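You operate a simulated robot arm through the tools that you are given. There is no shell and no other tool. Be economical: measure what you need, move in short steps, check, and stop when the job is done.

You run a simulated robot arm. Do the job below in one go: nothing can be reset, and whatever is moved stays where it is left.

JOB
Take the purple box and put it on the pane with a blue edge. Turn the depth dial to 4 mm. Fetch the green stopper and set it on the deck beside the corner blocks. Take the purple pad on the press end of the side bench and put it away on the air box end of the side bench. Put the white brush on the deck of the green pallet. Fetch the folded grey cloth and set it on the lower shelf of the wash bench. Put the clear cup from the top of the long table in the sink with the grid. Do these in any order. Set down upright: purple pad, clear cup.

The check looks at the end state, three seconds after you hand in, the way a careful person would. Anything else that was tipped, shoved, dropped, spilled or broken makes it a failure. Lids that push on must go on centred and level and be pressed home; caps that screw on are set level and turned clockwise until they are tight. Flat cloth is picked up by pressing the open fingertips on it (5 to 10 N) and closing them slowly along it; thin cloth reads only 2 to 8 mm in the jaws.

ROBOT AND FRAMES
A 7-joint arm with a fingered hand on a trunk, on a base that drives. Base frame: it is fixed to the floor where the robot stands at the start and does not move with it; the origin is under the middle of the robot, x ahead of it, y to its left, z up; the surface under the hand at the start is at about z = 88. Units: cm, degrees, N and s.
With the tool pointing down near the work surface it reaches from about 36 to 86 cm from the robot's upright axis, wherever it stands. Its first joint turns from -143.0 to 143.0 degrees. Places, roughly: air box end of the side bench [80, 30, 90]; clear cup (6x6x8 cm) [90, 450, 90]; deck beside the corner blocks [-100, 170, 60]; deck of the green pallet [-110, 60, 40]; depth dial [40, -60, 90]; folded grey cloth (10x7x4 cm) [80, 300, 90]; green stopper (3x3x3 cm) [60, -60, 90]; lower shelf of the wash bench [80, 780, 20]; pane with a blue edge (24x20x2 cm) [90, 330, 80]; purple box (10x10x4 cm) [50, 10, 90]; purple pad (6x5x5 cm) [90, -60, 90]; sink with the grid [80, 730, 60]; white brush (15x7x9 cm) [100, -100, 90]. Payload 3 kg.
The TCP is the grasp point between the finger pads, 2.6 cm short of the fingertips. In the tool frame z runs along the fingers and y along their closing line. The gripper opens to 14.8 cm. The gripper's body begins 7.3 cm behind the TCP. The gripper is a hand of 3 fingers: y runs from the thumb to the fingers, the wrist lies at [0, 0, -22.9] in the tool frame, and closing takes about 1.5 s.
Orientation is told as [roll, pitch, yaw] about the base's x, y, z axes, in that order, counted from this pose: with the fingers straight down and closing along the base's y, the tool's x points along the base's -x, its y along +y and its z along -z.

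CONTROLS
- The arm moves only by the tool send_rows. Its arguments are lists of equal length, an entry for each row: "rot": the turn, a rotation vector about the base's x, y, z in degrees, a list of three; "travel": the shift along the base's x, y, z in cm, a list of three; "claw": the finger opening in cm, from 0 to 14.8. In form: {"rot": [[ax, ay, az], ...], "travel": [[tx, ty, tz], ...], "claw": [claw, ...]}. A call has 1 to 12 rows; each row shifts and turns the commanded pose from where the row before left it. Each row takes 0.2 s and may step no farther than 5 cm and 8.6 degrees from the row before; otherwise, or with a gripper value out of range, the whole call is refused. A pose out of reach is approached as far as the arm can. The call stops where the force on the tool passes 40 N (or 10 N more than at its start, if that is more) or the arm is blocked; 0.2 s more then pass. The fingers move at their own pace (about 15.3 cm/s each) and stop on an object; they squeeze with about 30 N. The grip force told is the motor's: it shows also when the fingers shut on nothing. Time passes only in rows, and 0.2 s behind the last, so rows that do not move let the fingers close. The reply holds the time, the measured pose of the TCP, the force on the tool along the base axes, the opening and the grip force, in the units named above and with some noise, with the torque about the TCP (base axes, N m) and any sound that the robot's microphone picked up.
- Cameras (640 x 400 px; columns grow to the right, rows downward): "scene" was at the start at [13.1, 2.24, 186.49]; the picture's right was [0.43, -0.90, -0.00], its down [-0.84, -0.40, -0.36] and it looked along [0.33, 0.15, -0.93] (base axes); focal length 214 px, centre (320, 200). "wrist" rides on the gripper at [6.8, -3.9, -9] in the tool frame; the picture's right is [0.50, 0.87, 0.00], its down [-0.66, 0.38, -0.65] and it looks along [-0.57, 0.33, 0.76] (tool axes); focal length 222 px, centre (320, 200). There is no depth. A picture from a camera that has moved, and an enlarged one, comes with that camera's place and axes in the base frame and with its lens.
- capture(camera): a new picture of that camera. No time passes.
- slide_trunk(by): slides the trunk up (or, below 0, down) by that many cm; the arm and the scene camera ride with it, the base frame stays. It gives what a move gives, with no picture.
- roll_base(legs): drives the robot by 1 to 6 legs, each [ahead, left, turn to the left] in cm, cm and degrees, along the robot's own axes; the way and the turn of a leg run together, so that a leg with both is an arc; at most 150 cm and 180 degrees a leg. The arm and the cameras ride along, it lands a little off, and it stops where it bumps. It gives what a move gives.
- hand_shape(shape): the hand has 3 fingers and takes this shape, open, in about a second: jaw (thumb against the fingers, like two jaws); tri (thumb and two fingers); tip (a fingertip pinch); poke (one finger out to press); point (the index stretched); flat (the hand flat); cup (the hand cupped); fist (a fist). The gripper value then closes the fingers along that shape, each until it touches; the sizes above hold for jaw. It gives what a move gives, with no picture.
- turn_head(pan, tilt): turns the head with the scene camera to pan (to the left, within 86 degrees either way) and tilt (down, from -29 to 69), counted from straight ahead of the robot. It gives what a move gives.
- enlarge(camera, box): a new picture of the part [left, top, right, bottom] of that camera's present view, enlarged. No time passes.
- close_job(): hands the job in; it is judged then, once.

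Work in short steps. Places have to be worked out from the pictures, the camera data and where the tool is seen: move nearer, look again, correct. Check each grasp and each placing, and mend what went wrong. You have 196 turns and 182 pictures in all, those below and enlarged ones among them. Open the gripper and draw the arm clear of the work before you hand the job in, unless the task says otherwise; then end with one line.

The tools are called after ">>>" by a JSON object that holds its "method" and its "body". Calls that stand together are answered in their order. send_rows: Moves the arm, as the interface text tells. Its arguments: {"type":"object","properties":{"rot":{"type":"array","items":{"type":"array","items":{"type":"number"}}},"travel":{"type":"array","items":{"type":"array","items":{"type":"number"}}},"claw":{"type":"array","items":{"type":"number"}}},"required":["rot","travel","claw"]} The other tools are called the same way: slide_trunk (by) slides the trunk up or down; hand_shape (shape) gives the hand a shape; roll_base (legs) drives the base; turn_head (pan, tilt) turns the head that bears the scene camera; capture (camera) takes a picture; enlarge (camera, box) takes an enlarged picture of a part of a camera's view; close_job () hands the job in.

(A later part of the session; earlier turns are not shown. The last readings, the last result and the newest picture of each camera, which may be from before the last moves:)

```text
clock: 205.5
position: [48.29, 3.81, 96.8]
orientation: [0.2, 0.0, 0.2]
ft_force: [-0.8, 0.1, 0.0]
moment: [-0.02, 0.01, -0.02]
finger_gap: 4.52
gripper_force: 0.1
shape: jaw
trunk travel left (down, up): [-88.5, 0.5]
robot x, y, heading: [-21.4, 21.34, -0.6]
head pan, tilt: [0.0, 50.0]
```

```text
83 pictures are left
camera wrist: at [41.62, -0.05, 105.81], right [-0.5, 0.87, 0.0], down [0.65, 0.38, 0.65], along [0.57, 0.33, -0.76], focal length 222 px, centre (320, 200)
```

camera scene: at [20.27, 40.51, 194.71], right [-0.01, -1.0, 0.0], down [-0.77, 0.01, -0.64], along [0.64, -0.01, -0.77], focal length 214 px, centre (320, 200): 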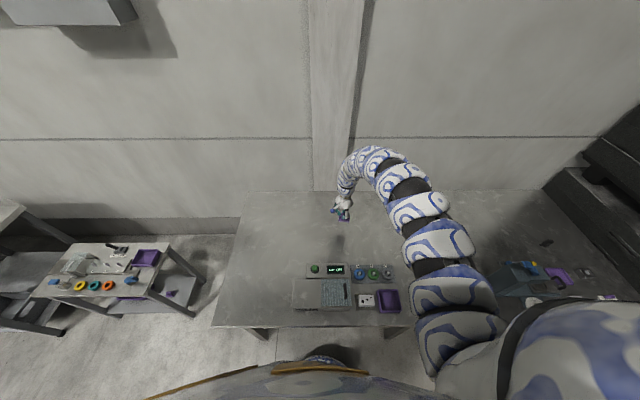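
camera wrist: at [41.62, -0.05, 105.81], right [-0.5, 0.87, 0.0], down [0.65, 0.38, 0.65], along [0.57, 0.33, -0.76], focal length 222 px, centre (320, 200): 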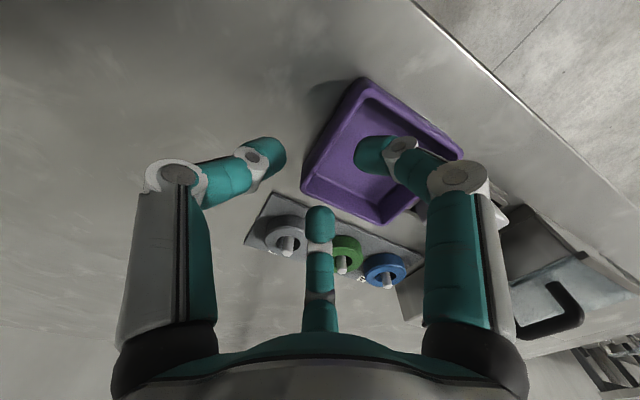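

Shift −1 in x, +0.2 in y; descend to 92.4.

>>> {"method": "send_rows", "body": {"rot": [[0, 0, 0], [0, 0, 0], [0, 0, 0]], "travel": [[-1, 0.2, 0], [0, 0, -2.2], [0, 0, -2.2]], "claw": [4.5, 4.5, 4.5]}}

>>> {"method": "capture", "body": {"camera": "wrist"}}

```text
clock: 206.3
position: [47.16, 3.96, 92.44]
orientation: [0.0, 0.0, 0.1]
ft_force: [0.6, -0.6, 1.0]
moment: [-0.01, 0.01, -0.02]
finger_gap: 4.53
gripper_force: 0.0
shape: jaw
trunk travel left (down, up): [-88.5, 0.5]
robot x, y, heading: [-21.64, 21.28, -0.7]
head pan, tilt: [0.0, 50.0]
```

```text
82 pictures are left
camera wrist: at [40.45, 0.11, 101.39], right [-0.5, 0.87, 0.0], down [0.66, 0.38, 0.65], along [0.57, 0.33, -0.76], focal length 222 px, centre (320, 200)
```

wrist: 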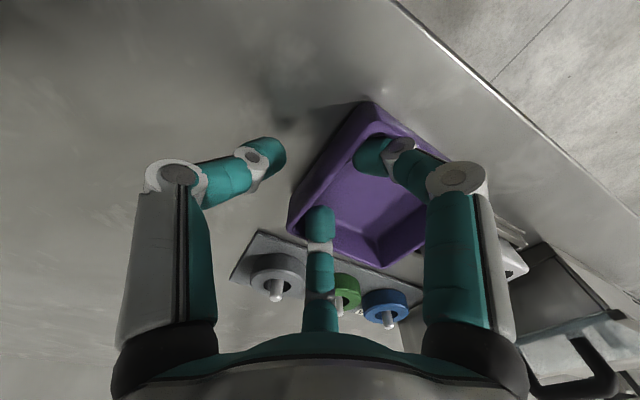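

Fingers inside, thumb outside. Close.

>>> {"method": "send_rows", "body": {"rot": [[0, 0, 0], [0, 0, 0], [0, 0, 0], [0, 0, 0], [0, 0, 0], [0, 0, 0], [0, 0, 0]], "travel": [[0, 0, 0], [0, 0, 0], [0, 0, 0], [0, 0, 0], [0, 0, 0], [0, 0, 0], [0, 0, 0]], "claw": [3.5, 2.5, 1.5, 0.8, 0.3, 0.3, 0.3]}}

>>> {"method": "capture", "body": {"camera": "wrist"}}

```text
clock: 207.9
position: [47.25, 3.91, 92.48]
orientation: [0.1, 0.1, 0.0]
ft_force: [-0.1, -0.3, -0.9]
moment: [-0.08, 0.01, 0.0]
finger_gap: 0.44
gripper_force: 29.9
shape: jaw
trunk travel left (down, up): [-88.5, 0.5]
robot x, y, heading: [-21.13, 20.65, -0.6]
head pan, tilt: [0.0, 50.0]
```

```text
81 pictures are left
camera wrist: at [40.53, 0.1, 101.42], right [-0.5, 0.87, 0.0], down [0.66, 0.38, 0.65], along [0.57, 0.33, -0.76], focal length 222 px, centre (320, 200)
```

wrist: 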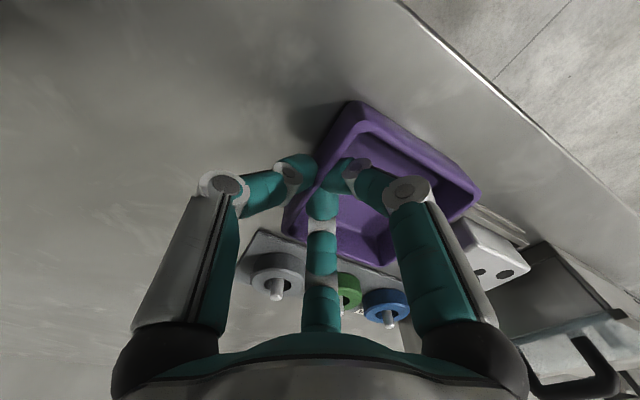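

Wall gripped (gap 0.44). Lift and check level.

>>> {"method": "send_rows", "body": {"rot": [[0, 0, 0], [0, 0, 0], [0, 0, 0], [0, 0, 0]], "travel": [[0, 0, 0.8], [0, 0, 2], [0, 0, 3.5], [0, 0, 4]], "claw": [0.1, 0.1, 0.1, 0.1]}}

>>> {"method": "capture", "body": {"camera": "wrist"}}

>>> {"method": "capture", "body": {"camera": "scene"}}

```text
clock: 208.9
position: [47.67, 3.82, 98.74]
orientation: [0.3, 0.2, 0.0]
ft_force: [-0.4, 0.2, -1.2]
moment: [-0.04, 0.02, -0.01]
finger_gap: 0.45
gripper_force: 30.1
shape: jaw
out of reach, approached as far as the arm can: row 4
trunk travel left (down, up): [-88.5, 0.5]
robot x, y, heading: [-21.26, 20.85, -0.5]
head pan, tilt: [0.0, 50.0]
```

```text
80 pictures are left
camera wrist: at [40.84, -0.03, 107.71], right [-0.5, 0.87, 0.0], down [0.66, 0.38, 0.65], along [0.56, 0.33, -0.76], focal length 222 px, centre (320, 200)
```

wrist: 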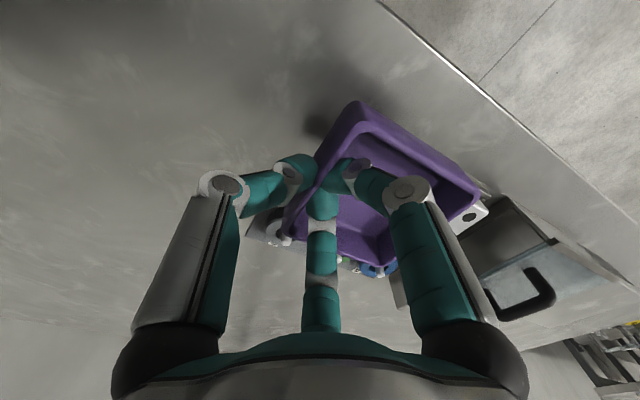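

```text
79 pictures are left
camera scene: at [-5.64, 20.59, 194.68], right [-0.01, -1.0, 0.0], down [-0.77, 0.01, -0.64], along [0.64, -0.01, -0.77], focal length 214 px, centre (320, 200)
```

scene: 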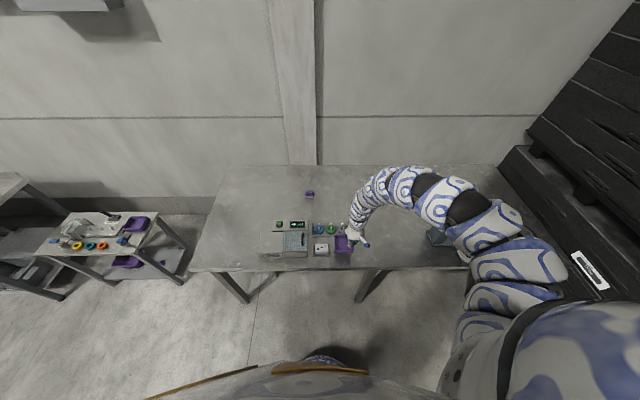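

Box held nearly level. Back 15 cm, then strafe left to the long table (y≈330).

>>> {"method": "roll_base", "body": {"legs": [[-15, 0, 0], [0, 145, 0], [0, 145, 0]]}}

>>> {"method": "capture", "body": {"camera": "scene"}}

```text
clock: 223.9
position: [34.0, 294.48, 98.77]
orientation: [0.1, 0.1, 0.7]
ft_force: [-0.3, -0.7, 0.0]
moment: [-0.06, -0.01, 0.01]
finger_gap: 0.44
gripper_force: 29.9
shape: jaw
trunk travel left (down, up): [-88.5, 0.5]
robot x, y, heading: [-35.23, 310.91, 0.3]
head pan, tilt: [0.0, 50.0]
```

```text
78 pictures are left
camera scene: at [-19.41, 310.64, 194.68], right [0.0, -1.0, 0.0], down [-0.77, 0.0, -0.64], along [0.64, 0.0, -0.77], focal length 214 px, centre (320, 200)
```

scene: 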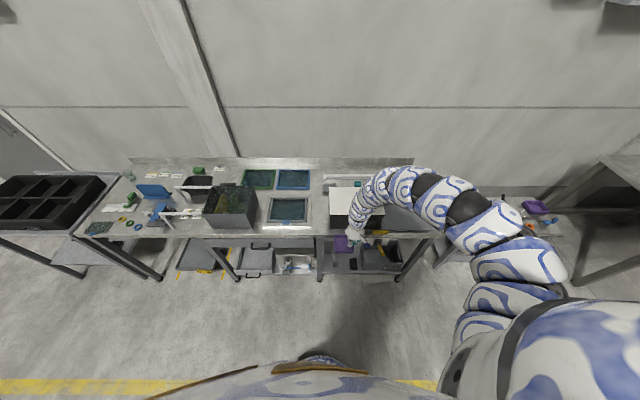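

>>> {"method": "enlarge", "body": {"camera": "scene", "box": [70, 140, 450, 290]}}

>>> {"method": "enlarge", "body": {"camera": "scene", "box": [200, 150, 360, 250]}}

```text
1.68 times, centred on (260, 215) of scene
camera zoom: at [-19.41, 310.64, 194.68], right [0.0, -1.0, 0.0], down [-0.77, 0.0, -0.64], along [0.64, 0.0, -0.77], focal length 361 px, centre (421, 175)
```

zoom: 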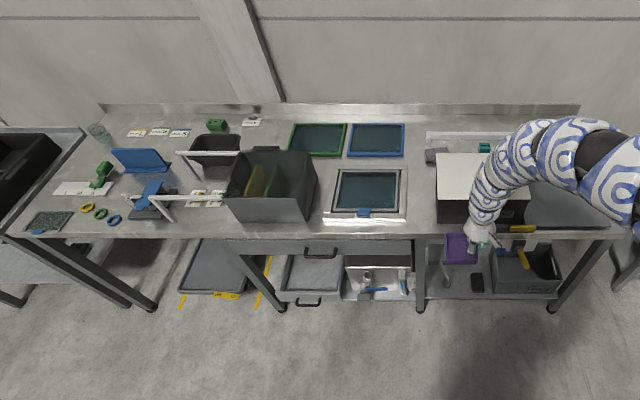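

```text
4.00 times, centred on (280, 200) of scene
camera zoom: at [-19.41, 310.64, 194.68], right [0.0, -1.0, 0.0], down [-0.77, 0.0, -0.64], along [0.64, 0.0, -0.77], focal length 858 px, centre (480, 200)
```

zoom: 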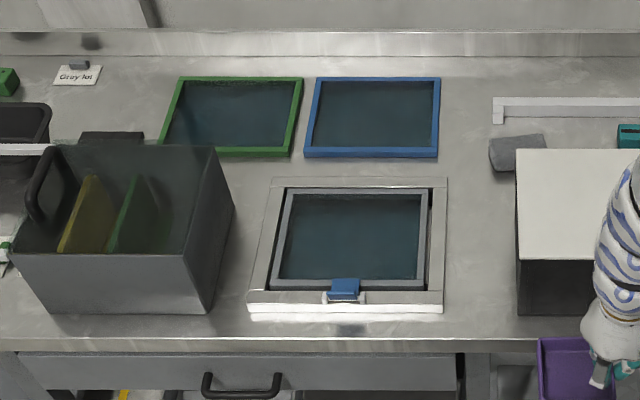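

Blue-edged pane centre ≈(96,331). Lane between the dark bin and the white-topped box is y 304–347. Strafe left 29, then ahead 50.

>>> {"method": "roll_base", "body": {"legs": [[0, 29, 0], [48, 0, 0]]}}

>>> {"method": "capture", "body": {"camera": "scene"}}

>>> {"method": "capture", "body": {"camera": "wrist"}}

```text
clock: 228.3
position: [82.16, 324.09, 98.62]
orientation: [0.1, 0.0, 0.7]
ft_force: [0.0, -0.2, -1.0]
moment: [-0.05, 0.02, 0.0]
finger_gap: 0.46
gripper_force: 30.1
shape: jaw
trunk travel left (down, up): [-88.5, 0.5]
robot x, y, heading: [13.02, 339.74, 0.1]
head pan, tilt: [0.0, 50.0]
```

```text
75 pictures are left
camera scene: at [28.79, 340.15, 194.67], right [0.0, -1.0, 0.0], down [-0.77, 0.0, -0.64], along [0.64, 0.0, -0.77], focal length 214 px, centre (320, 200)
```

scene: 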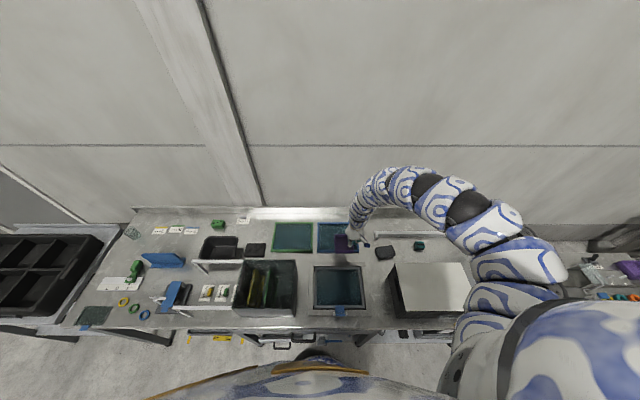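

```text
74 pictures are left
camera wrist: at [75.49, 320.06, 107.68], right [-0.51, 0.86, 0.0], down [0.65, 0.39, 0.65], along [0.56, 0.34, -0.76], focal length 222 px, centre (320, 200)
```

wrist: 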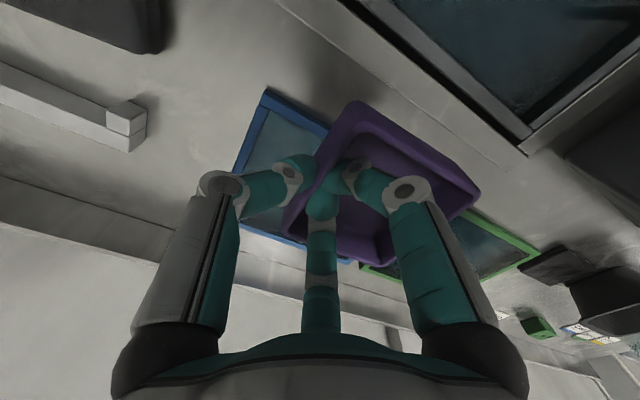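

Pane spans x 84.5–104.5, y 315–340. Move base ahead 4, hand to (94.5,322.6), then lower.

>>> {"method": "roll_base", "body": {"legs": [[4, 0, 0]]}}

>>> {"method": "send_rows", "body": {"rot": [[0, 0, 0], [0, 0, 0], [0, 0, 0]], "travel": [[3, -0.5, 0], [3, -0.5, 0], [2.3, -0.5, -2]], "claw": [0.1, 0.1, 0.1]}}

>>> {"method": "capture", "body": {"camera": "wrist"}}

>>> {"method": "enlarge", "body": {"camera": "scene", "box": [250, 180, 450, 300]}}

```text
clock: 229.2
position: [86.45, 324.07, 98.62]
orientation: [0.1, 0.2, 0.8]
ft_force: [1.2, 0.3, -0.9]
moment: [-0.04, 0.02, 0.01]
finger_gap: 0.45
gripper_force: 30.2
shape: jaw
trunk travel left (down, up): [-88.5, 0.5]
robot x, y, heading: [16.85, 340.38, 0.4]
head pan, tilt: [0.0, 50.0]
```

```text
clock: 230.0
position: [94.7, 322.58, 96.67]
orientation: [0.2, 0.1, 0.8]
ft_force: [0.1, -0.4, -2.0]
moment: [-0.02, 0.05, 0.0]
finger_gap: 0.44
gripper_force: 29.7
shape: jaw
trunk travel left (down, up): [-88.5, 0.5]
robot x, y, heading: [17.16, 340.54, 0.2]
head pan, tilt: [0.0, 50.0]
```

```text
73 pictures are left
camera wrist: at [87.99, 318.58, 105.68], right [-0.51, 0.86, 0.0], down [0.65, 0.39, 0.65], along [0.56, 0.34, -0.76], focal length 222 px, centre (320, 200)
```

wrist: 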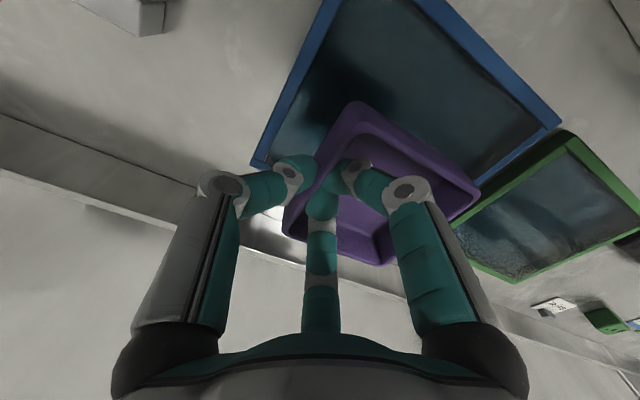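

```text
3.20 times, centred on (350, 240) of scene
camera zoom: at [32.87, 340.14, 194.67], right [0.0, -1.0, 0.0], down [-0.77, 0.0, -0.64], along [0.64, 0.0, -0.77], focal length 686 px, centre (224, 72)
```

zoom: 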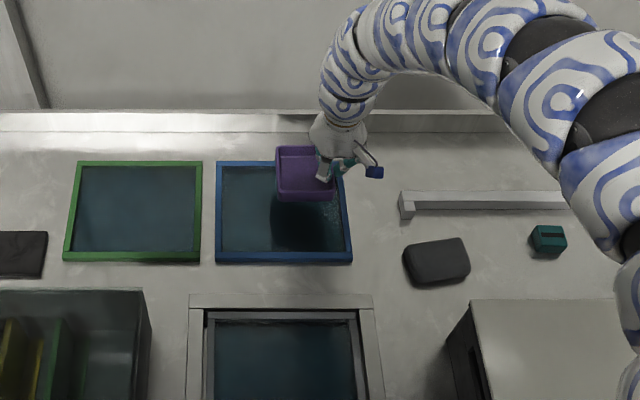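

Good over the pane. Lower 7, then in small steps to contact.

>>> {"method": "send_rows", "body": {"rot": [[0, 0, 0], [0, 0, 0], [0, 0, 0]], "travel": [[0, 0, -2.5], [0, 0, -2.5], [0, 0, -2.5]], "claw": [0.1, 0.1, 0.1]}}

>>> {"method": "send_rows", "body": {"rot": [[0, 0, 0], [0, 0, 0], [0, 0, 0], [0, 0, 0]], "travel": [[0, 0, -0.6], [0, 0, -0.6], [0, 0, -0.6], [0, 0, -0.6]], "claw": [0.1, 0.1, 0.1, 0.1]}}

>>> {"method": "capture", "body": {"camera": "wrist"}}

```text
clock: 230.8
position: [94.33, 322.6, 89.69]
orientation: [0.0, -0.3, 0.7]
ft_force: [-0.2, -3.2, 31.8]
moment: [-0.12, 0.0, -0.01]
finger_gap: 0.56
gripper_force: 30.1
shape: jaw
trunk travel left (down, up): [-88.5, 0.5]
robot x, y, heading: [16.83, 340.29, 0.2]
head pan, tilt: [0.0, 50.0]
```

```text
clock: 231.1
position: [94.62, 322.59, 89.68]
orientation: [0.0, -0.3, 0.8]
ft_force: [-5.1, -3.1, 31.2]
moment: [-0.04, 0.09, -0.04]
finger_gap: 0.57
gripper_force: 30.1
shape: jaw
trunk travel left (down, up): [-88.5, 0.5]
robot x, y, heading: [17.05, 339.87, 0.1]
head pan, tilt: [0.0, 50.0]
stopped in row 1: the force on the tool passed its limit at 47 N (the readings are from after the stop); the commanded pose is now the measured one
```

```text
71 pictures are left
camera wrist: at [87.84, 318.6, 98.5], right [-0.51, 0.86, 0.0], down [0.65, 0.39, 0.66], along [0.57, 0.33, -0.75], focal length 222 px, centre (320, 200)
```

wrist: 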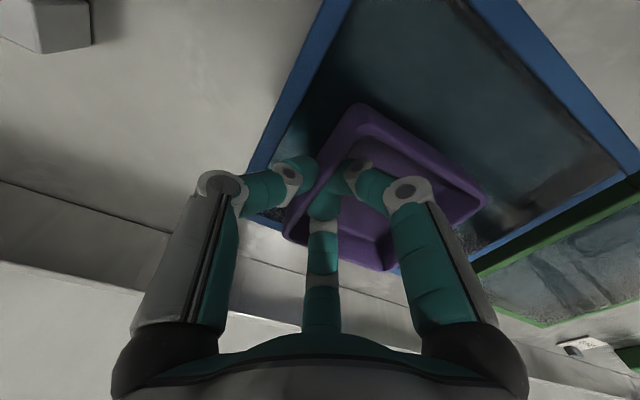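

Already in contact (pane top is higher, ≈85). Ease up slightly, release to 4 and lift.

>>> {"method": "send_rows", "body": {"rot": [[0, 0.3, 0], [0, 0, 0], [0, 0, 0], [0, 0, 0], [0, 0, 0], [0, 0, 0], [0, 0, 0]], "travel": [[0, 0, 0.3], [0, 0, 0], [0, 0, 0], [0, 0, 0], [0, 0, 2.5], [0, 0, 3], [0, 0, 3]], "claw": [0.4, 1.5, 3, 4, 4, 4, 4]}}

>>> {"method": "capture", "body": {"camera": "wrist"}}

```text
clock: 232.7
position: [94.52, 322.57, 98.02]
orientation: [0.0, 0.3, 0.8]
ft_force: [0.5, 0.7, 0.1]
moment: [-0.02, 0.01, -0.02]
finger_gap: 3.96
gripper_force: 0.0
shape: jaw
trunk travel left (down, up): [-88.5, 0.5]
robot x, y, heading: [17.04, 340.37, 0.2]
head pan, tilt: [0.0, 50.0]
```

```text
70 pictures are left
camera wrist: at [87.87, 318.58, 107.03], right [-0.51, 0.86, 0.0], down [0.65, 0.39, 0.65], along [0.56, 0.33, -0.76], focal length 222 px, centre (320, 200)
```

wrist: 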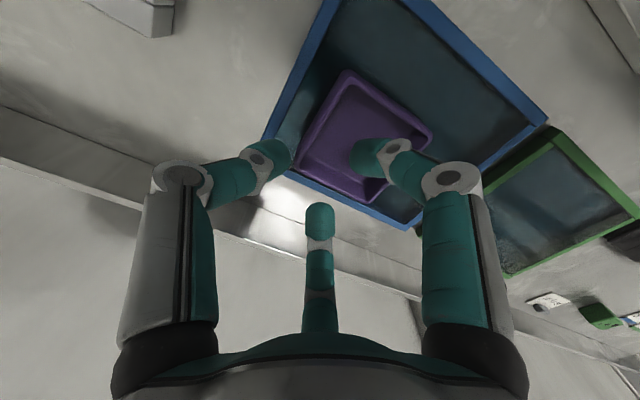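

>>> {"method": "send_rows", "body": {"rot": [[0, 0, 0], [0, 0, 0], [0, 0, 0], [0, 0, 0]], "travel": [[0, -4, 2], [0, -4, 0], [0, -4, 0], [0, -2, 0]], "claw": [4, 4, 4, 4]}}

>>> {"method": "enlarge", "body": {"camera": "scene", "box": [290, 190, 450, 290]}}

```text
clock: 233.7
position: [94.64, 308.61, 100.02]
orientation: [0.0, 0.4, 0.9]
ft_force: [-0.1, -0.1, 0.1]
moment: [0.02, 0.0, 0.0]
finger_gap: 3.99
gripper_force: 0.1
shape: jaw
trunk travel left (down, up): [-88.5, 0.5]
robot x, y, heading: [16.73, 340.0, 0.2]
head pan, tilt: [0.0, 50.0]
```

```text
4.00 times, centred on (370, 240) of scene
camera zoom: at [32.71, 340.18, 194.68], right [0.0, -1.0, 0.0], down [-0.77, 0.0, -0.64], along [0.64, 0.0, -0.77], focal length 858 px, centre (120, 40)
```

zoom: 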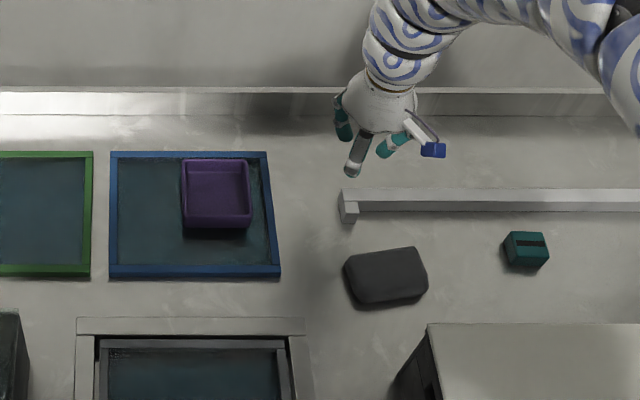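

Box sits within the blue pane. Next the folded cloth just in front: centre ≈(81.7,304.7), top ≈87. Open to 12 and move over it.

>>> {"method": "send_rows", "body": {"rot": [[0, 0, 4], [0, 0, 0], [0, 0, 0], [0, 0, 0]], "travel": [[-4.3, -1.3, 0], [-4.3, -1.3, 0], [-4.2, -1.3, -1], [0, 0, -3]], "claw": [12, 12, 12, 12]}}

>>> {"method": "capture", "body": {"camera": "wrist"}}

```text
clock: 234.7
position: [84.19, 305.1, 96.43]
orientation: [0.2, 0.2, 4.7]
ft_force: [-0.3, 0.4, -0.2]
moment: [-0.01, -0.02, 0.01]
finger_gap: 11.97
gripper_force: 0.0
shape: jaw
out of reach, approached as far as the arm can: row 3
trunk travel left (down, up): [-88.5, 0.5]
robot x, y, heading: [16.96, 340.39, 0.0]
head pan, tilt: [0.0, 50.0]
```

```text
68 pictures are left
camera wrist: at [77.85, 300.7, 105.32], right [-0.57, 0.82, 0.0], down [0.62, 0.43, 0.65], along [0.53, 0.37, -0.76], focal length 222 px, centre (320, 200)
```

wrist: 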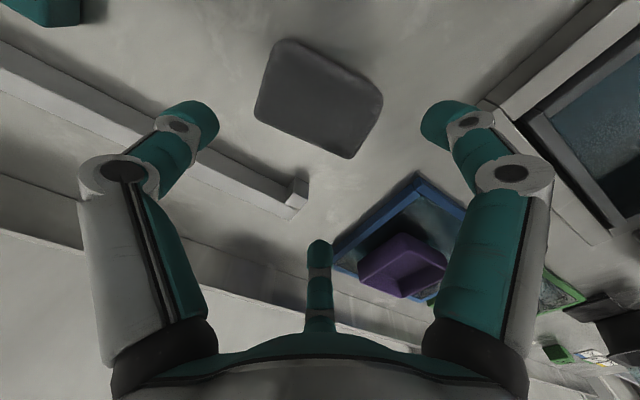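

Cloth centre ≈(82,303.7). Align and descend to ≈87.

>>> {"method": "send_rows", "body": {"rot": [[0, 0, 3], [0, 0, 0], [0, 0, 0], [0, 0, 0]], "travel": [[-2.2, -1.4, -2], [0, 0, -3], [0, 0, -3], [0, 0, -1]], "claw": [12, 12, 11.5, 11.5]}}

>>> {"method": "capture", "body": {"camera": "wrist"}}

```text
clock: 235.7
position: [82.06, 303.69, 87.49]
orientation: [0.1, 0.4, 7.8]
ft_force: [1.1, -0.4, 0.1]
moment: [-0.03, 0.01, -0.02]
finger_gap: 11.51
gripper_force: 0.1
shape: jaw
trunk travel left (down, up): [-88.5, 0.5]
robot x, y, heading: [16.69, 340.17, 0.2]
head pan, tilt: [0.0, 50.0]
```

```text
67 pictures are left
camera wrist: at [75.92, 299.05, 96.4], right [-0.61, 0.79, 0.0], down [0.6, 0.46, 0.65], along [0.51, 0.4, -0.76], focal length 222 px, centre (320, 200)
```

wrist: 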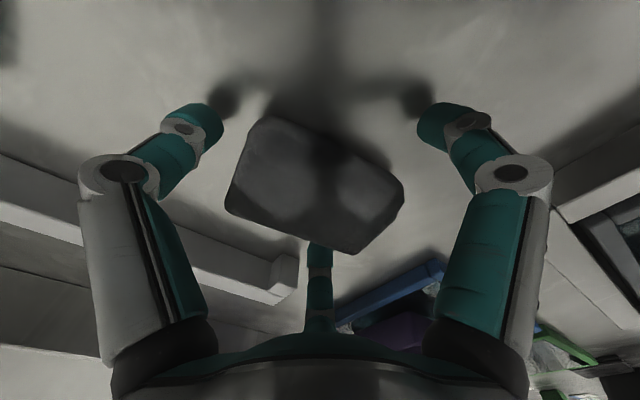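

Fingers surround it. Lower 0.4 and close.

>>> {"method": "send_rows", "body": {"rot": [[0, 0, 0], [0, 0, 0], [0, 0, 0], [0, 0, 0], [0, 0, 0], [0, 0, 0], [0, 0, 0], [0, 0, 0], [0, 0, 0]], "travel": [[0, 0, -0.4], [0, 0, 0], [0, 0, 0], [0, 0, 0], [0, 0, 0], [0, 0, 0], [0, 0, 0], [0, 0, 0], [0, 0, 0]], "claw": [10, 9, 8, 7, 6, 5, 4, 4, 4]}}

>>> {"method": "capture", "body": {"camera": "wrist"}}

```text
clock: 237.7
position: [82.1, 303.73, 86.97]
orientation: [0.1, 0.4, 7.9]
ft_force: [0.8, 0.6, -0.7]
moment: [0.0, -0.01, -0.02]
finger_gap: 7.22
gripper_force: 30.3
shape: jaw
trunk travel left (down, up): [-88.5, 0.5]
robot x, y, heading: [16.89, 340.35, 0.4]
head pan, tilt: [0.0, 50.0]
```

```text
66 pictures are left
camera wrist: at [75.92, 299.02, 96.02], right [-0.61, 0.79, 0.0], down [0.6, 0.46, 0.65], along [0.51, 0.4, -0.76], focal length 222 px, centre (320, 200)
```

wrist: 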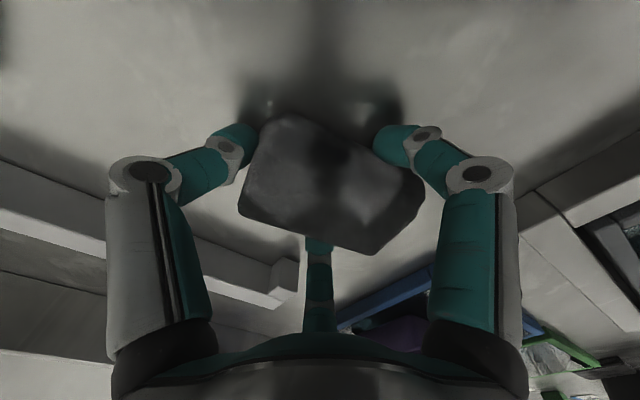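

Gripped at 7.2 cm with 30 N. Lift and check.

>>> {"method": "send_rows", "body": {"rot": [[0, 0, 0], [0, 0, 0], [0, 0, 0], [0, 0, 0]], "travel": [[0, 0, 1], [0, 0, 2.5], [0, 0, 3], [0, 0, 3]], "claw": [4, 4, 4, 4]}}

>>> {"method": "capture", "body": {"camera": "wrist"}}

```text
clock: 238.7
position: [82.05, 303.79, 96.55]
orientation: [0.0, 0.2, 7.9]
ft_force: [-0.2, 0.5, -0.2]
moment: [-0.01, 0.01, 0.05]
finger_gap: 7.18
gripper_force: 30.1
shape: jaw
trunk travel left (down, up): [-88.5, 0.5]
robot x, y, heading: [16.86, 340.56, 0.2]
head pan, tilt: [0.0, 50.0]
```

```text
65 pictures are left
camera wrist: at [75.95, 299.04, 105.54], right [-0.61, 0.79, 0.0], down [0.6, 0.46, 0.65], along [0.51, 0.4, -0.76], focal length 222 px, centre (320, 200)
```

wrist: 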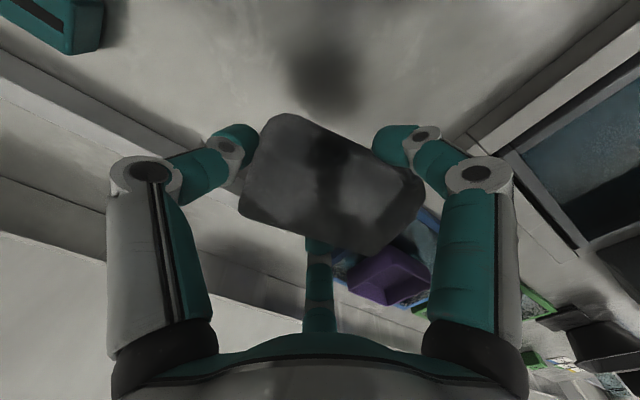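

Cloth held. Shift the hand +15 in y to clear the white-topped box, back off 50, then strafe left in stages.

>>> {"method": "send_rows", "body": {"rot": [[0, 0, 0], [0, 0, 0], [0, 0, 0], [0, 0, 0]], "travel": [[0, 4, 1], [0, 4, 1], [0, 4, 0], [0, 3, 0]], "claw": [4, 4, 4, 4]}}

>>> {"method": "roll_base", "body": {"legs": [[-52, 0, 0], [0, 140, 0], [0, 100, 0]]}}

>>> {"method": "turn_head", "body": {"pan": 50, "tilt": 35}}

>>> {"method": "capture", "body": {"camera": "scene"}}

```text
clock: 239.7
position: [84.59, 318.44, 96.78]
orientation: [0.1, 0.4, 7.7]
ft_force: [-0.2, 0.2, -0.8]
moment: [-0.01, -0.04, 0.02]
finger_gap: 7.18
gripper_force: 29.8
shape: jaw
out of reach, approached as far as the arm can: row 1, 2, 3
trunk travel left (down, up): [-88.5, 0.5]
robot x, y, heading: [16.73, 340.29, 0.0]
head pan, tilt: [0.0, 50.0]
```

```text
clock: 254.1
position: [33.32, 558.75, 96.83]
orientation: [0.1, 0.4, 7.6]
ft_force: [-0.1, 0.0, -0.4]
moment: [0.01, -0.01, 0.02]
finger_gap: 7.11
gripper_force: 30.0
shape: jaw
trunk travel left (down, up): [-88.5, 0.5]
robot x, y, heading: [-33.82, 580.76, -0.0]
head pan, tilt: [0.0, 50.0]
```

```text
clock: 255.3
position: [33.21, 558.73, 96.71]
orientation: [0.1, 0.4, 7.5]
ft_force: [-0.1, 0.2, -1.3]
moment: [-0.04, -0.02, 0.02]
finger_gap: 7.13
gripper_force: 30.4
shape: jaw
trunk travel left (down, up): [-88.5, 0.5]
robot x, y, heading: [-34.06, 580.94, -0.2]
head pan, tilt: [50.0, 35.0]
```

```text
64 pictures are left
camera scene: at [-20.58, 587.41, 196.86], right [0.77, -0.64, 0.0], down [-0.37, -0.44, -0.82], along [0.53, 0.63, -0.57], focal length 214 px, centre (320, 200)
```

scene: 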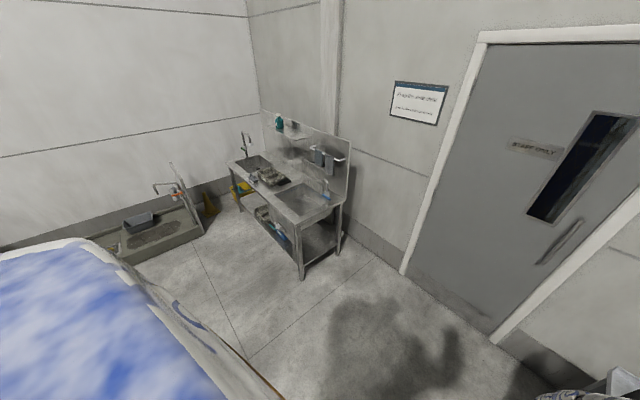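

The wash bench is ahead-left. Strafe left 165 more and look.

>>> {"method": "roll_base", "body": {"legs": [[0, 145, 0], [0, 20, 0]]}}

>>> {"method": "turn_head", "body": {"pan": 0, "tilt": 55}}

>>> {"method": "capture", "body": {"camera": "scene"}}

```text
clock: 263.7
position: [32.9, 724.4, 96.8]
orientation: [0.0, 0.4, 8.2]
ft_force: [-0.1, 0.5, -0.3]
moment: [0.03, -0.01, -0.01]
finger_gap: 7.11
gripper_force: 30.5
shape: jaw
trunk travel left (down, up): [-88.5, 0.5]
robot x, y, heading: [-34.81, 745.72, 0.6]
head pan, tilt: [50.0, 35.0]
```

```text
clock: 264.9
position: [32.91, 724.23, 96.8]
orientation: [0.1, 0.4, 8.3]
ft_force: [0.4, 0.5, -0.9]
moment: [0.01, -0.02, -0.02]
finger_gap: 7.12
gripper_force: 29.9
shape: jaw
trunk travel left (down, up): [-88.5, 0.5]
robot x, y, heading: [-35.09, 745.86, 0.4]
head pan, tilt: [0.0, 55.0]
```

```text
63 pictures are left
camera scene: at [-19.67, 745.66, 194.04], right [0.01, -1.0, 0.0], down [-0.82, -0.01, -0.57], along [0.57, 0.01, -0.82], focal length 214 px, centre (320, 200)
```

scene: 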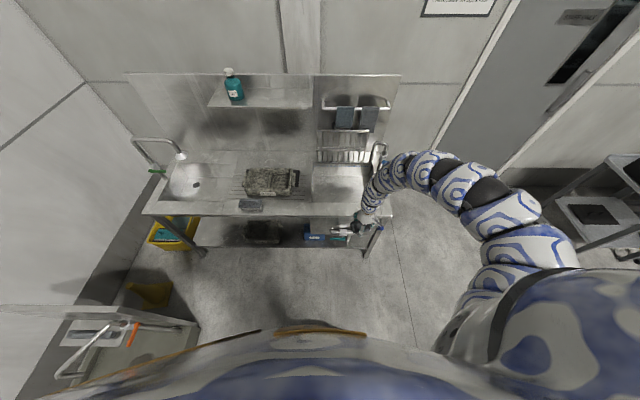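

>>> {"method": "enlarge", "body": {"camera": "scene", "box": [120, 130, 400, 280]}}

```text
2.29 times, centred on (260, 205) of scene
camera zoom: at [-19.67, 745.66, 194.04], right [0.01, -1.0, 0.0], down [-0.82, -0.01, -0.57], along [0.57, 0.01, -0.82], focal length 490 px, centre (457, 189)
```

zoom: 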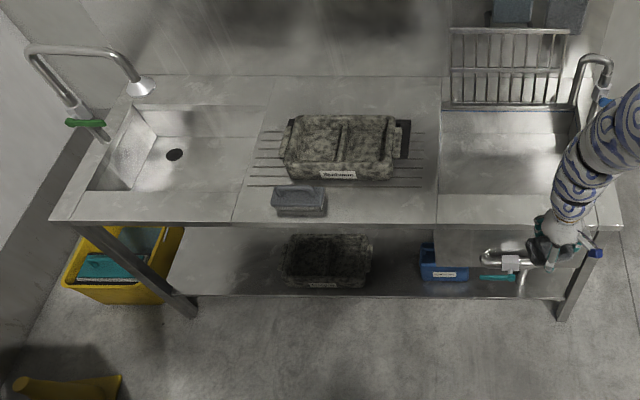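

The free shelf space left of the basket is largest (y≈818–850). Check the tub on the left for base clearance.

>>> {"method": "turn_head", "body": {"pan": 45, "tilt": 50}}

>>> {"method": "capture", "body": {"camera": "scene"}}

```text
clock: 266.0
position: [32.88, 724.26, 96.83]
orientation: [0.1, 0.4, 8.2]
ft_force: [0.0, -0.9, -0.8]
moment: [-0.03, 0.03, 0.0]
finger_gap: 7.09
gripper_force: 29.8
shape: jaw
trunk travel left (down, up): [-88.5, 0.5]
robot x, y, heading: [-34.83, 745.7, 1.0]
head pan, tilt: [45.0, 50.0]
```

```text
61 pictures are left
camera scene: at [-21.49, 751.07, 194.68], right [0.71, -0.7, 0.0], down [-0.54, -0.55, -0.64], along [0.45, 0.46, -0.77], focal length 214 px, centre (320, 200)
```

scene: 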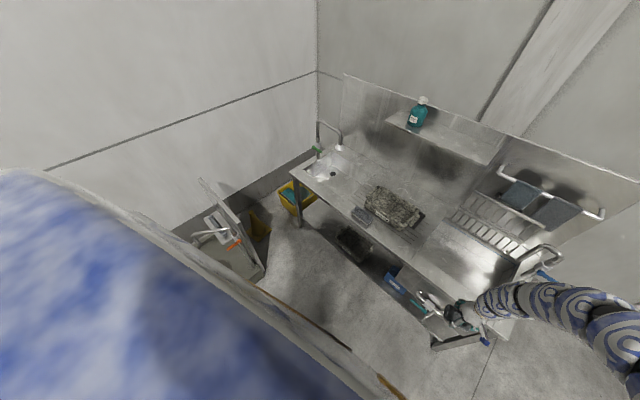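

Tub starts at y≈830, so I stay right of it. Plan: base at about (−35,788), lower the trunk partly so the arm slopes down under the bench edge, then tilt the tool forward to set the cloth at the shelf's left area (≈(58,828,20)).

>>> {"method": "roll_base", "body": {"legs": [[0, 42, -1]]}}

>>> {"method": "slide_trunk", "body": {"by": -40}}

>>> {"method": "turn_head", "body": {"pan": 15, "tilt": 45}}

>>> {"method": "capture", "body": {"camera": "scene"}}

```text
clock: 268.6
position: [32.58, 765.5, 96.95]
orientation: [0.0, 0.3, 7.3]
ft_force: [0.1, 0.6, -1.2]
moment: [0.0, 0.01, 0.04]
finger_gap: 7.09
gripper_force: 29.4
shape: jaw
trunk travel left (down, up): [-88.5, 0.5]
robot x, y, heading: [-34.96, 788.11, -0.4]
head pan, tilt: [45.0, 50.0]
```

```text
clock: 272.4
position: [32.42, 765.4, 56.8]
orientation: [0.2, 0.4, 7.3]
ft_force: [0.0, -0.2, -0.5]
moment: [0.01, -0.03, -0.01]
finger_gap: 7.11
gripper_force: 29.9
shape: jaw
trunk travel left (down, up): [-48.5, 40.5]
robot x, y, heading: [-35.04, 787.91, -0.4]
head pan, tilt: [45.0, 50.0]
```

```text
clock: 273.4
position: [32.43, 765.36, 56.82]
orientation: [0.1, 0.3, 7.3]
ft_force: [1.0, 0.6, -1.0]
moment: [-0.03, 0.0, -0.02]
finger_gap: 7.09
gripper_force: 30.3
shape: jaw
trunk travel left (down, up): [-48.5, 40.5]
robot x, y, heading: [-35.03, 787.75, -0.1]
head pan, tilt: [15.0, 45.0]
```

```text
60 pictures are left
camera scene: at [-19.13, 789.72, 155.37], right [0.25, -0.97, 0.0], down [-0.68, -0.18, -0.71], along [0.68, 0.18, -0.71], focal length 214 px, centre (320, 200)
```

scene: 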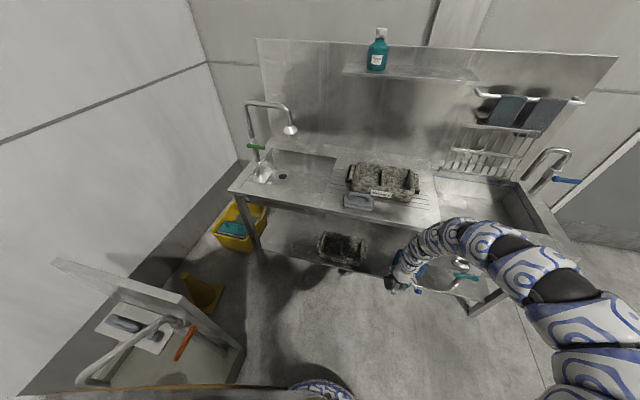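

Swing the hand left in front of the bench to about (20,822), keeping clear of the tub panel.

>>> {"method": "send_rows", "body": {"rot": [[0, 0, 0], [0, 0, 0], [0, 0, 0], [0, 0, 0], [0, 0, 0], [0, 0, 0], [0, 0, 0], [0, 0, 0], [0, 0, 0], [0, 0, 0], [0, 0, 0], [0, 0, 0]], "travel": [[0, 4.8, 0], [0, 4.8, 0], [0, 4.8, 0], [0, 4.8, 0], [-1, 4.8, 0], [-1, 4.8, 0], [-1.5, 4.7, 0], [-1.5, 4.7, 0], [-1.5, 4.7, 0], [-1.5, 4.7, 0], [-1.5, 4.7, 0], [-1.5, 4.7, 0]], "claw": [4, 4, 4, 4, 4, 4, 4, 4, 4, 4, 4, 4]}}

>>> {"method": "capture", "body": {"camera": "scene"}}

```text
clock: 276.0
position: [21.55, 822.32, 56.87]
orientation: [0.0, 0.5, 7.3]
ft_force: [-0.1, 0.7, -0.7]
moment: [0.03, 0.0, -0.02]
finger_gap: 7.01
gripper_force: 30.2
shape: jaw
trunk travel left (down, up): [-48.5, 40.5]
robot x, y, heading: [-34.61, 788.01, -0.4]
head pan, tilt: [15.0, 45.0]
```

```text
59 pictures are left
camera scene: at [-19.14, 789.73, 155.38], right [0.25, -0.97, 0.0], down [-0.68, -0.18, -0.71], along [0.68, 0.18, -0.71], focal length 214 px, centre (320, 200)
```

scene: 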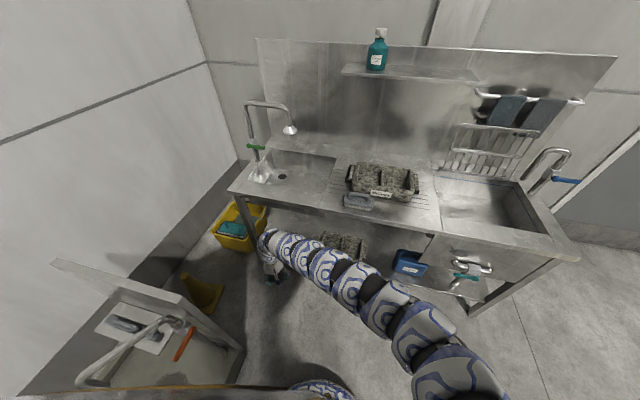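

Arm slopes nicely. Now tilt the tool forward 45° and lower 15 here, before going under.

>>> {"method": "send_rows", "body": {"rot": [[0, -7.5, 0], [0, -7.5, 0], [0, -7.5, 0], [0, -7.5, 0], [0, -7.5, 0], [0, -7.5, 0]], "travel": [[1.5, 0, -2.5], [1.5, 0, -2.5], [1.5, 0, -2.5], [1.5, 0, -2.5], [1.5, 0, -2.5], [1.5, 0, -2.5]], "claw": [4, 4, 4, 4, 4, 4]}}

>>> {"method": "capture", "body": {"camera": "wrist"}}

>>> {"method": "capture", "body": {"camera": "scene"}}

```text
clock: 277.4
position: [26.37, 822.37, 45.26]
orientation: [-5.0, -34.4, 8.8]
ft_force: [-0.1, -0.1, -0.6]
moment: [0.0, 0.02, 0.01]
finger_gap: 6.9
gripper_force: 30.3
shape: jaw
out of reach, approached as far as the arm can: row 5, 6
trunk travel left (down, up): [-48.5, 40.5]
robot x, y, heading: [-34.95, 788.1, -0.0]
head pan, tilt: [15.0, 45.0]
```

```text
58 pictures are left
camera wrist: at [16.11, 817.71, 49.02], right [-0.5, 0.8, -0.34], down [0.12, 0.46, 0.88], along [0.86, 0.4, -0.33], focal length 222 px, centre (320, 200)
```

wrist: 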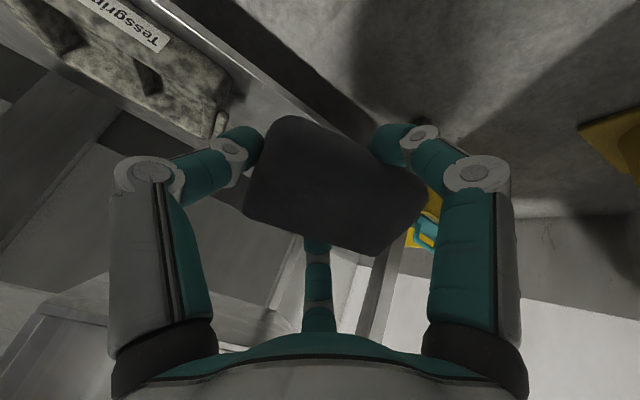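

```text
57 pictures are left
camera scene: at [-18.9, 789.6, 155.35], right [0.25, -0.97, 0.0], down [-0.69, -0.18, -0.71], along [0.68, 0.18, -0.71], focal length 214 px, centre (320, 200)
```

scene: 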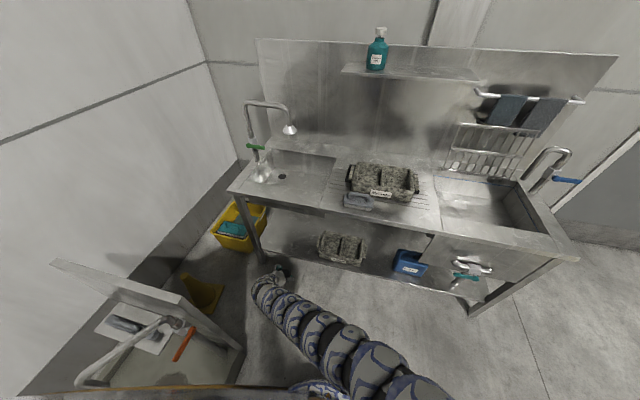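

Shift +9 in y (centre of the free shelf area), lower the trunk 14, then view before driving in.

>>> {"method": "send_rows", "body": {"rot": [[0, 0, 0], [0, 0, 0]], "travel": [[0, 4.5, 0], [0, 4.5, 0]], "claw": [4, 4]}}

>>> {"method": "slide_trunk", "body": {"by": -13}}

>>> {"method": "roll_base", "body": {"legs": [[18, 0, 0]]}}

>>> {"method": "capture", "body": {"camera": "wrist"}}

>>> {"method": "capture", "body": {"camera": "scene"}}

```text
clock: 278.0
position: [25.8, 823.33, 45.51]
orientation: [-5.0, -34.3, 8.9]
ft_force: [-0.3, 0.2, -0.8]
moment: [-0.06, 0.0, 0.01]
finger_gap: 6.88
gripper_force: 29.5
shape: jaw
out of reach, approached as far as the arm can: row 1, 2
trunk travel left (down, up): [-48.5, 40.5]
robot x, y, heading: [-34.81, 787.63, -0.1]
head pan, tilt: [15.0, 45.0]
```

```text
clock: 279.5
position: [25.77, 823.54, 32.42]
orientation: [-4.8, -34.4, 8.8]
ft_force: [0.4, -0.9, -1.3]
moment: [0.0, 0.02, -0.01]
finger_gap: 6.85
gripper_force: 30.1
shape: jaw
trunk travel left (down, up): [-35.5, 53.5]
robot x, y, heading: [-35.13, 787.9, -0.3]
head pan, tilt: [15.0, 45.0]
```

```text
clock: 281.1
position: [43.78, 823.36, 32.6]
orientation: [-4.9, -34.4, 8.8]
ft_force: [-1.0, -0.3, -0.1]
moment: [0.01, 0.02, -0.04]
finger_gap: 6.87
gripper_force: 30.1
shape: jaw
trunk travel left (down, up): [-35.5, 53.5]
robot x, y, heading: [-16.98, 787.82, -0.4]
head pan, tilt: [15.0, 45.0]
```

```text
56 pictures are left
camera wrist: at [33.57, 818.63, 36.27], right [-0.5, 0.8, -0.34], down [0.12, 0.46, 0.88], along [0.86, 0.4, -0.33], focal length 222 px, centre (320, 200)
```

wrist: 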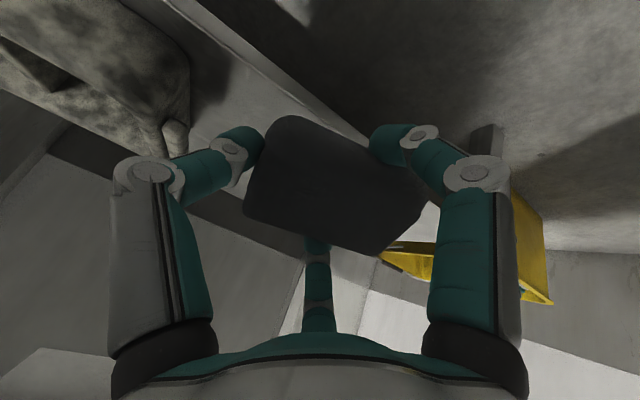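

```text
55 pictures are left
camera scene: at [-1.05, 789.63, 142.38], right [0.25, -0.97, 0.0], down [-0.68, -0.18, -0.71], along [0.68, 0.18, -0.71], focal length 214 px, centre (320, 200)
```

scene: 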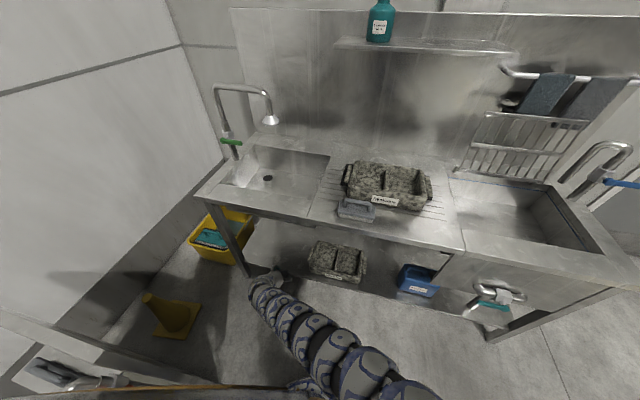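

Hand is between basket and leg. Turn 5° left to centre it, then drive in 19 cm.

>>> {"method": "roll_base", "body": {"legs": [[0, 0, 5], [19, 0, 0]]}}

>>> {"method": "capture", "body": {"camera": "wrist"}}

>>> {"method": "capture", "body": {"camera": "scene"}}

```text
clock: 283.1
position: [59.51, 830.01, 32.5]
orientation: [-4.9, -34.5, 13.8]
ft_force: [0.6, 0.6, -1.0]
moment: [-0.01, 0.03, 0.0]
finger_gap: 6.9
gripper_force: 30.4
shape: jaw
trunk travel left (down, up): [-35.5, 53.5]
robot x, y, heading: [1.78, 789.73, 4.7]
head pan, tilt: [15.0, 45.0]
```

```text
54 pictures are left
camera wrist: at [49.75, 824.46, 36.28], right [-0.57, 0.75, -0.34], down [0.08, 0.47, 0.88], along [0.82, 0.47, -0.33], focal length 222 px, centre (320, 200)
```

wrist: 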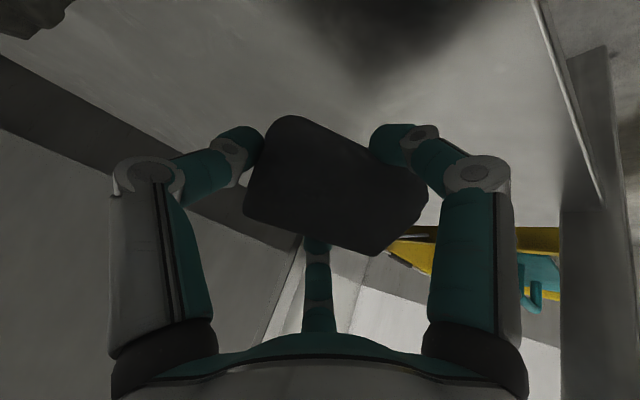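

```text
53 pictures are left
camera scene: at [17.75, 792.56, 142.38], right [0.34, -0.94, 0.0], down [-0.67, -0.24, -0.71], along [0.67, 0.24, -0.71], focal length 214 px, centre (320, 200)
```

scene: 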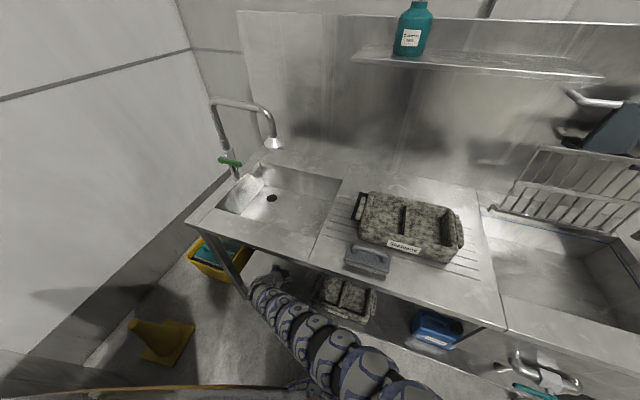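

Cloth is over the shelf. Lower with the trunk 4 cm, then check.

>>> {"method": "slide_trunk", "body": {"by": -4}}

>>> {"method": "send_rows", "body": {"rot": [[0, 0, 0], [0, 0, 0], [0, 0, 0], [0, 0, 0]], "travel": [[0, 0, -0.6], [0, 0, -0.6], [0, 0, -0.6], [0, 0, -0.6]], "claw": [4, 4, 4, 4]}}

>>> {"method": "capture", "body": {"camera": "wrist"}}

```text
clock: 283.9
position: [59.52, 830.19, 28.56]
orientation: [-5.0, -34.3, 13.7]
ft_force: [-0.1, 0.5, -0.8]
moment: [0.0, -0.02, 0.02]
finger_gap: 6.88
gripper_force: 29.9
shape: jaw
trunk travel left (down, up): [-31.5, 57.5]
robot x, y, heading: [2.05, 789.13, 4.7]
head pan, tilt: [15.0, 45.0]
```

```text
clock: 284.9
position: [58.43, 829.35, 27.28]
orientation: [-4.8, -34.4, 13.7]
ft_force: [-0.8, 0.1, -0.7]
moment: [-0.03, 0.03, 0.0]
finger_gap: 6.86
gripper_force: 30.1
shape: jaw
out of reach, approached as far as the arm can: row 1, 2, 3, 4
trunk travel left (down, up): [-31.5, 57.5]
robot x, y, heading: [1.96, 789.42, 4.7]
head pan, tilt: [15.0, 45.0]
```

```text
52 pictures are left
camera wrist: at [48.66, 823.83, 31.0], right [-0.57, 0.75, -0.34], down [0.08, 0.47, 0.88], along [0.82, 0.47, -0.33], focal length 222 px, centre (320, 200)
```

wrist: 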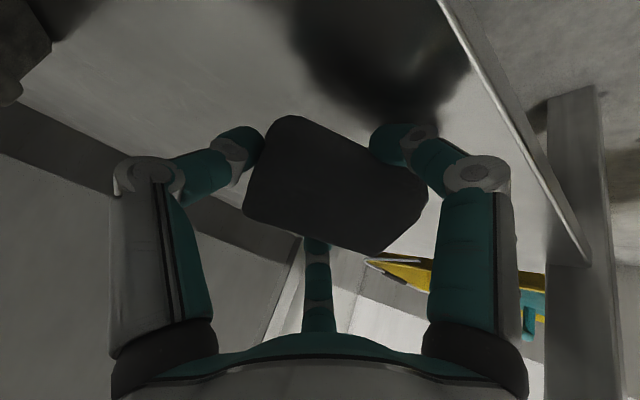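

Shadows nearly meet the fingertip. Lower the trunk in 1 cm steps.

>>> {"method": "slide_trunk", "body": {"by": -1.2}}

>>> {"method": "capture", "body": {"camera": "wrist"}}

```text
clock: 285.5
position: [58.49, 829.46, 26.11]
orientation: [-4.9, -34.4, 13.8]
ft_force: [-0.3, -2.5, 9.3]
moment: [0.35, 0.23, 0.13]
finger_gap: 7.0
gripper_force: 30.0
shape: jaw
trunk travel left (down, up): [-30.3, 58.7]
robot x, y, heading: [2.53, 789.23, 4.7]
head pan, tilt: [15.0, 45.0]
```

```text
51 pictures are left
camera wrist: at [48.66, 823.87, 29.88], right [-0.57, 0.75, -0.34], down [0.08, 0.47, 0.88], along [0.82, 0.47, -0.32], focal length 222 px, centre (320, 200)
```

wrist: 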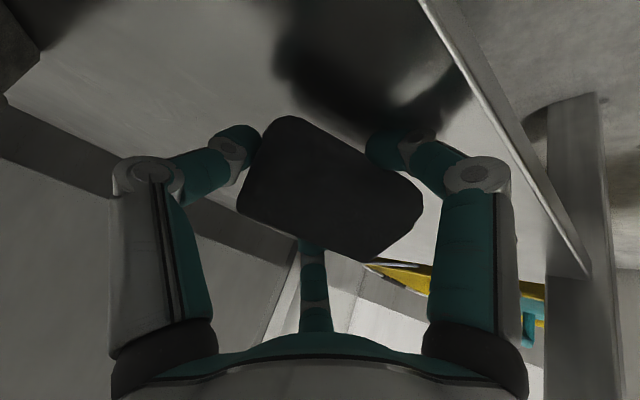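

Contact at the low corner. Open slowly to let it settle on the shelf.

>>> {"method": "send_rows", "body": {"rot": [[0, 0, 0], [0, 0, 0], [0, 0, 0], [0, 0, 0], [0, 0, 0], [0, 0, 0]], "travel": [[0, 0, 0], [0, 0, 0], [0, 0, 0], [0, 0, 0], [0, 0, 0], [0, 0, 0]], "claw": [7.5, 8, 8.7, 9.5, 10.5, 11]}}

>>> {"method": "capture", "body": {"camera": "wrist"}}

```text
clock: 286.9
position: [58.54, 829.52, 26.06]
orientation: [-4.9, -34.4, 13.8]
ft_force: [0.5, -3.2, 15.5]
moment: [-0.02, 0.29, 0.07]
finger_gap: 9.88
gripper_force: 0.0
shape: jaw
trunk travel left (down, up): [-30.3, 58.7]
robot x, y, heading: [2.07, 789.39, 4.4]
head pan, tilt: [15.0, 45.0]
```

```text
50 pictures are left
camera wrist: at [48.66, 823.85, 29.9], right [-0.57, 0.75, -0.34], down [0.08, 0.47, 0.88], along [0.82, 0.47, -0.32], focal length 222 px, centre (320, 200)
```

wrist: 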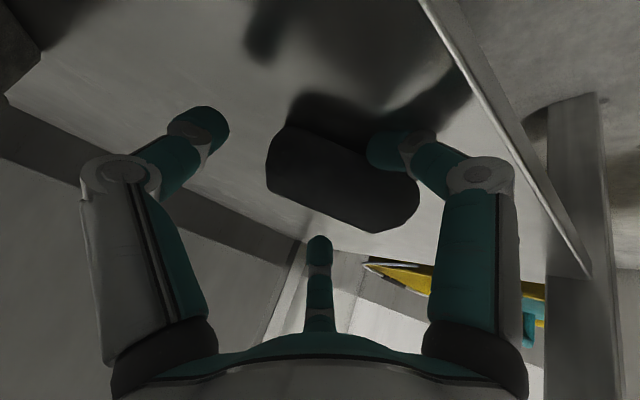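

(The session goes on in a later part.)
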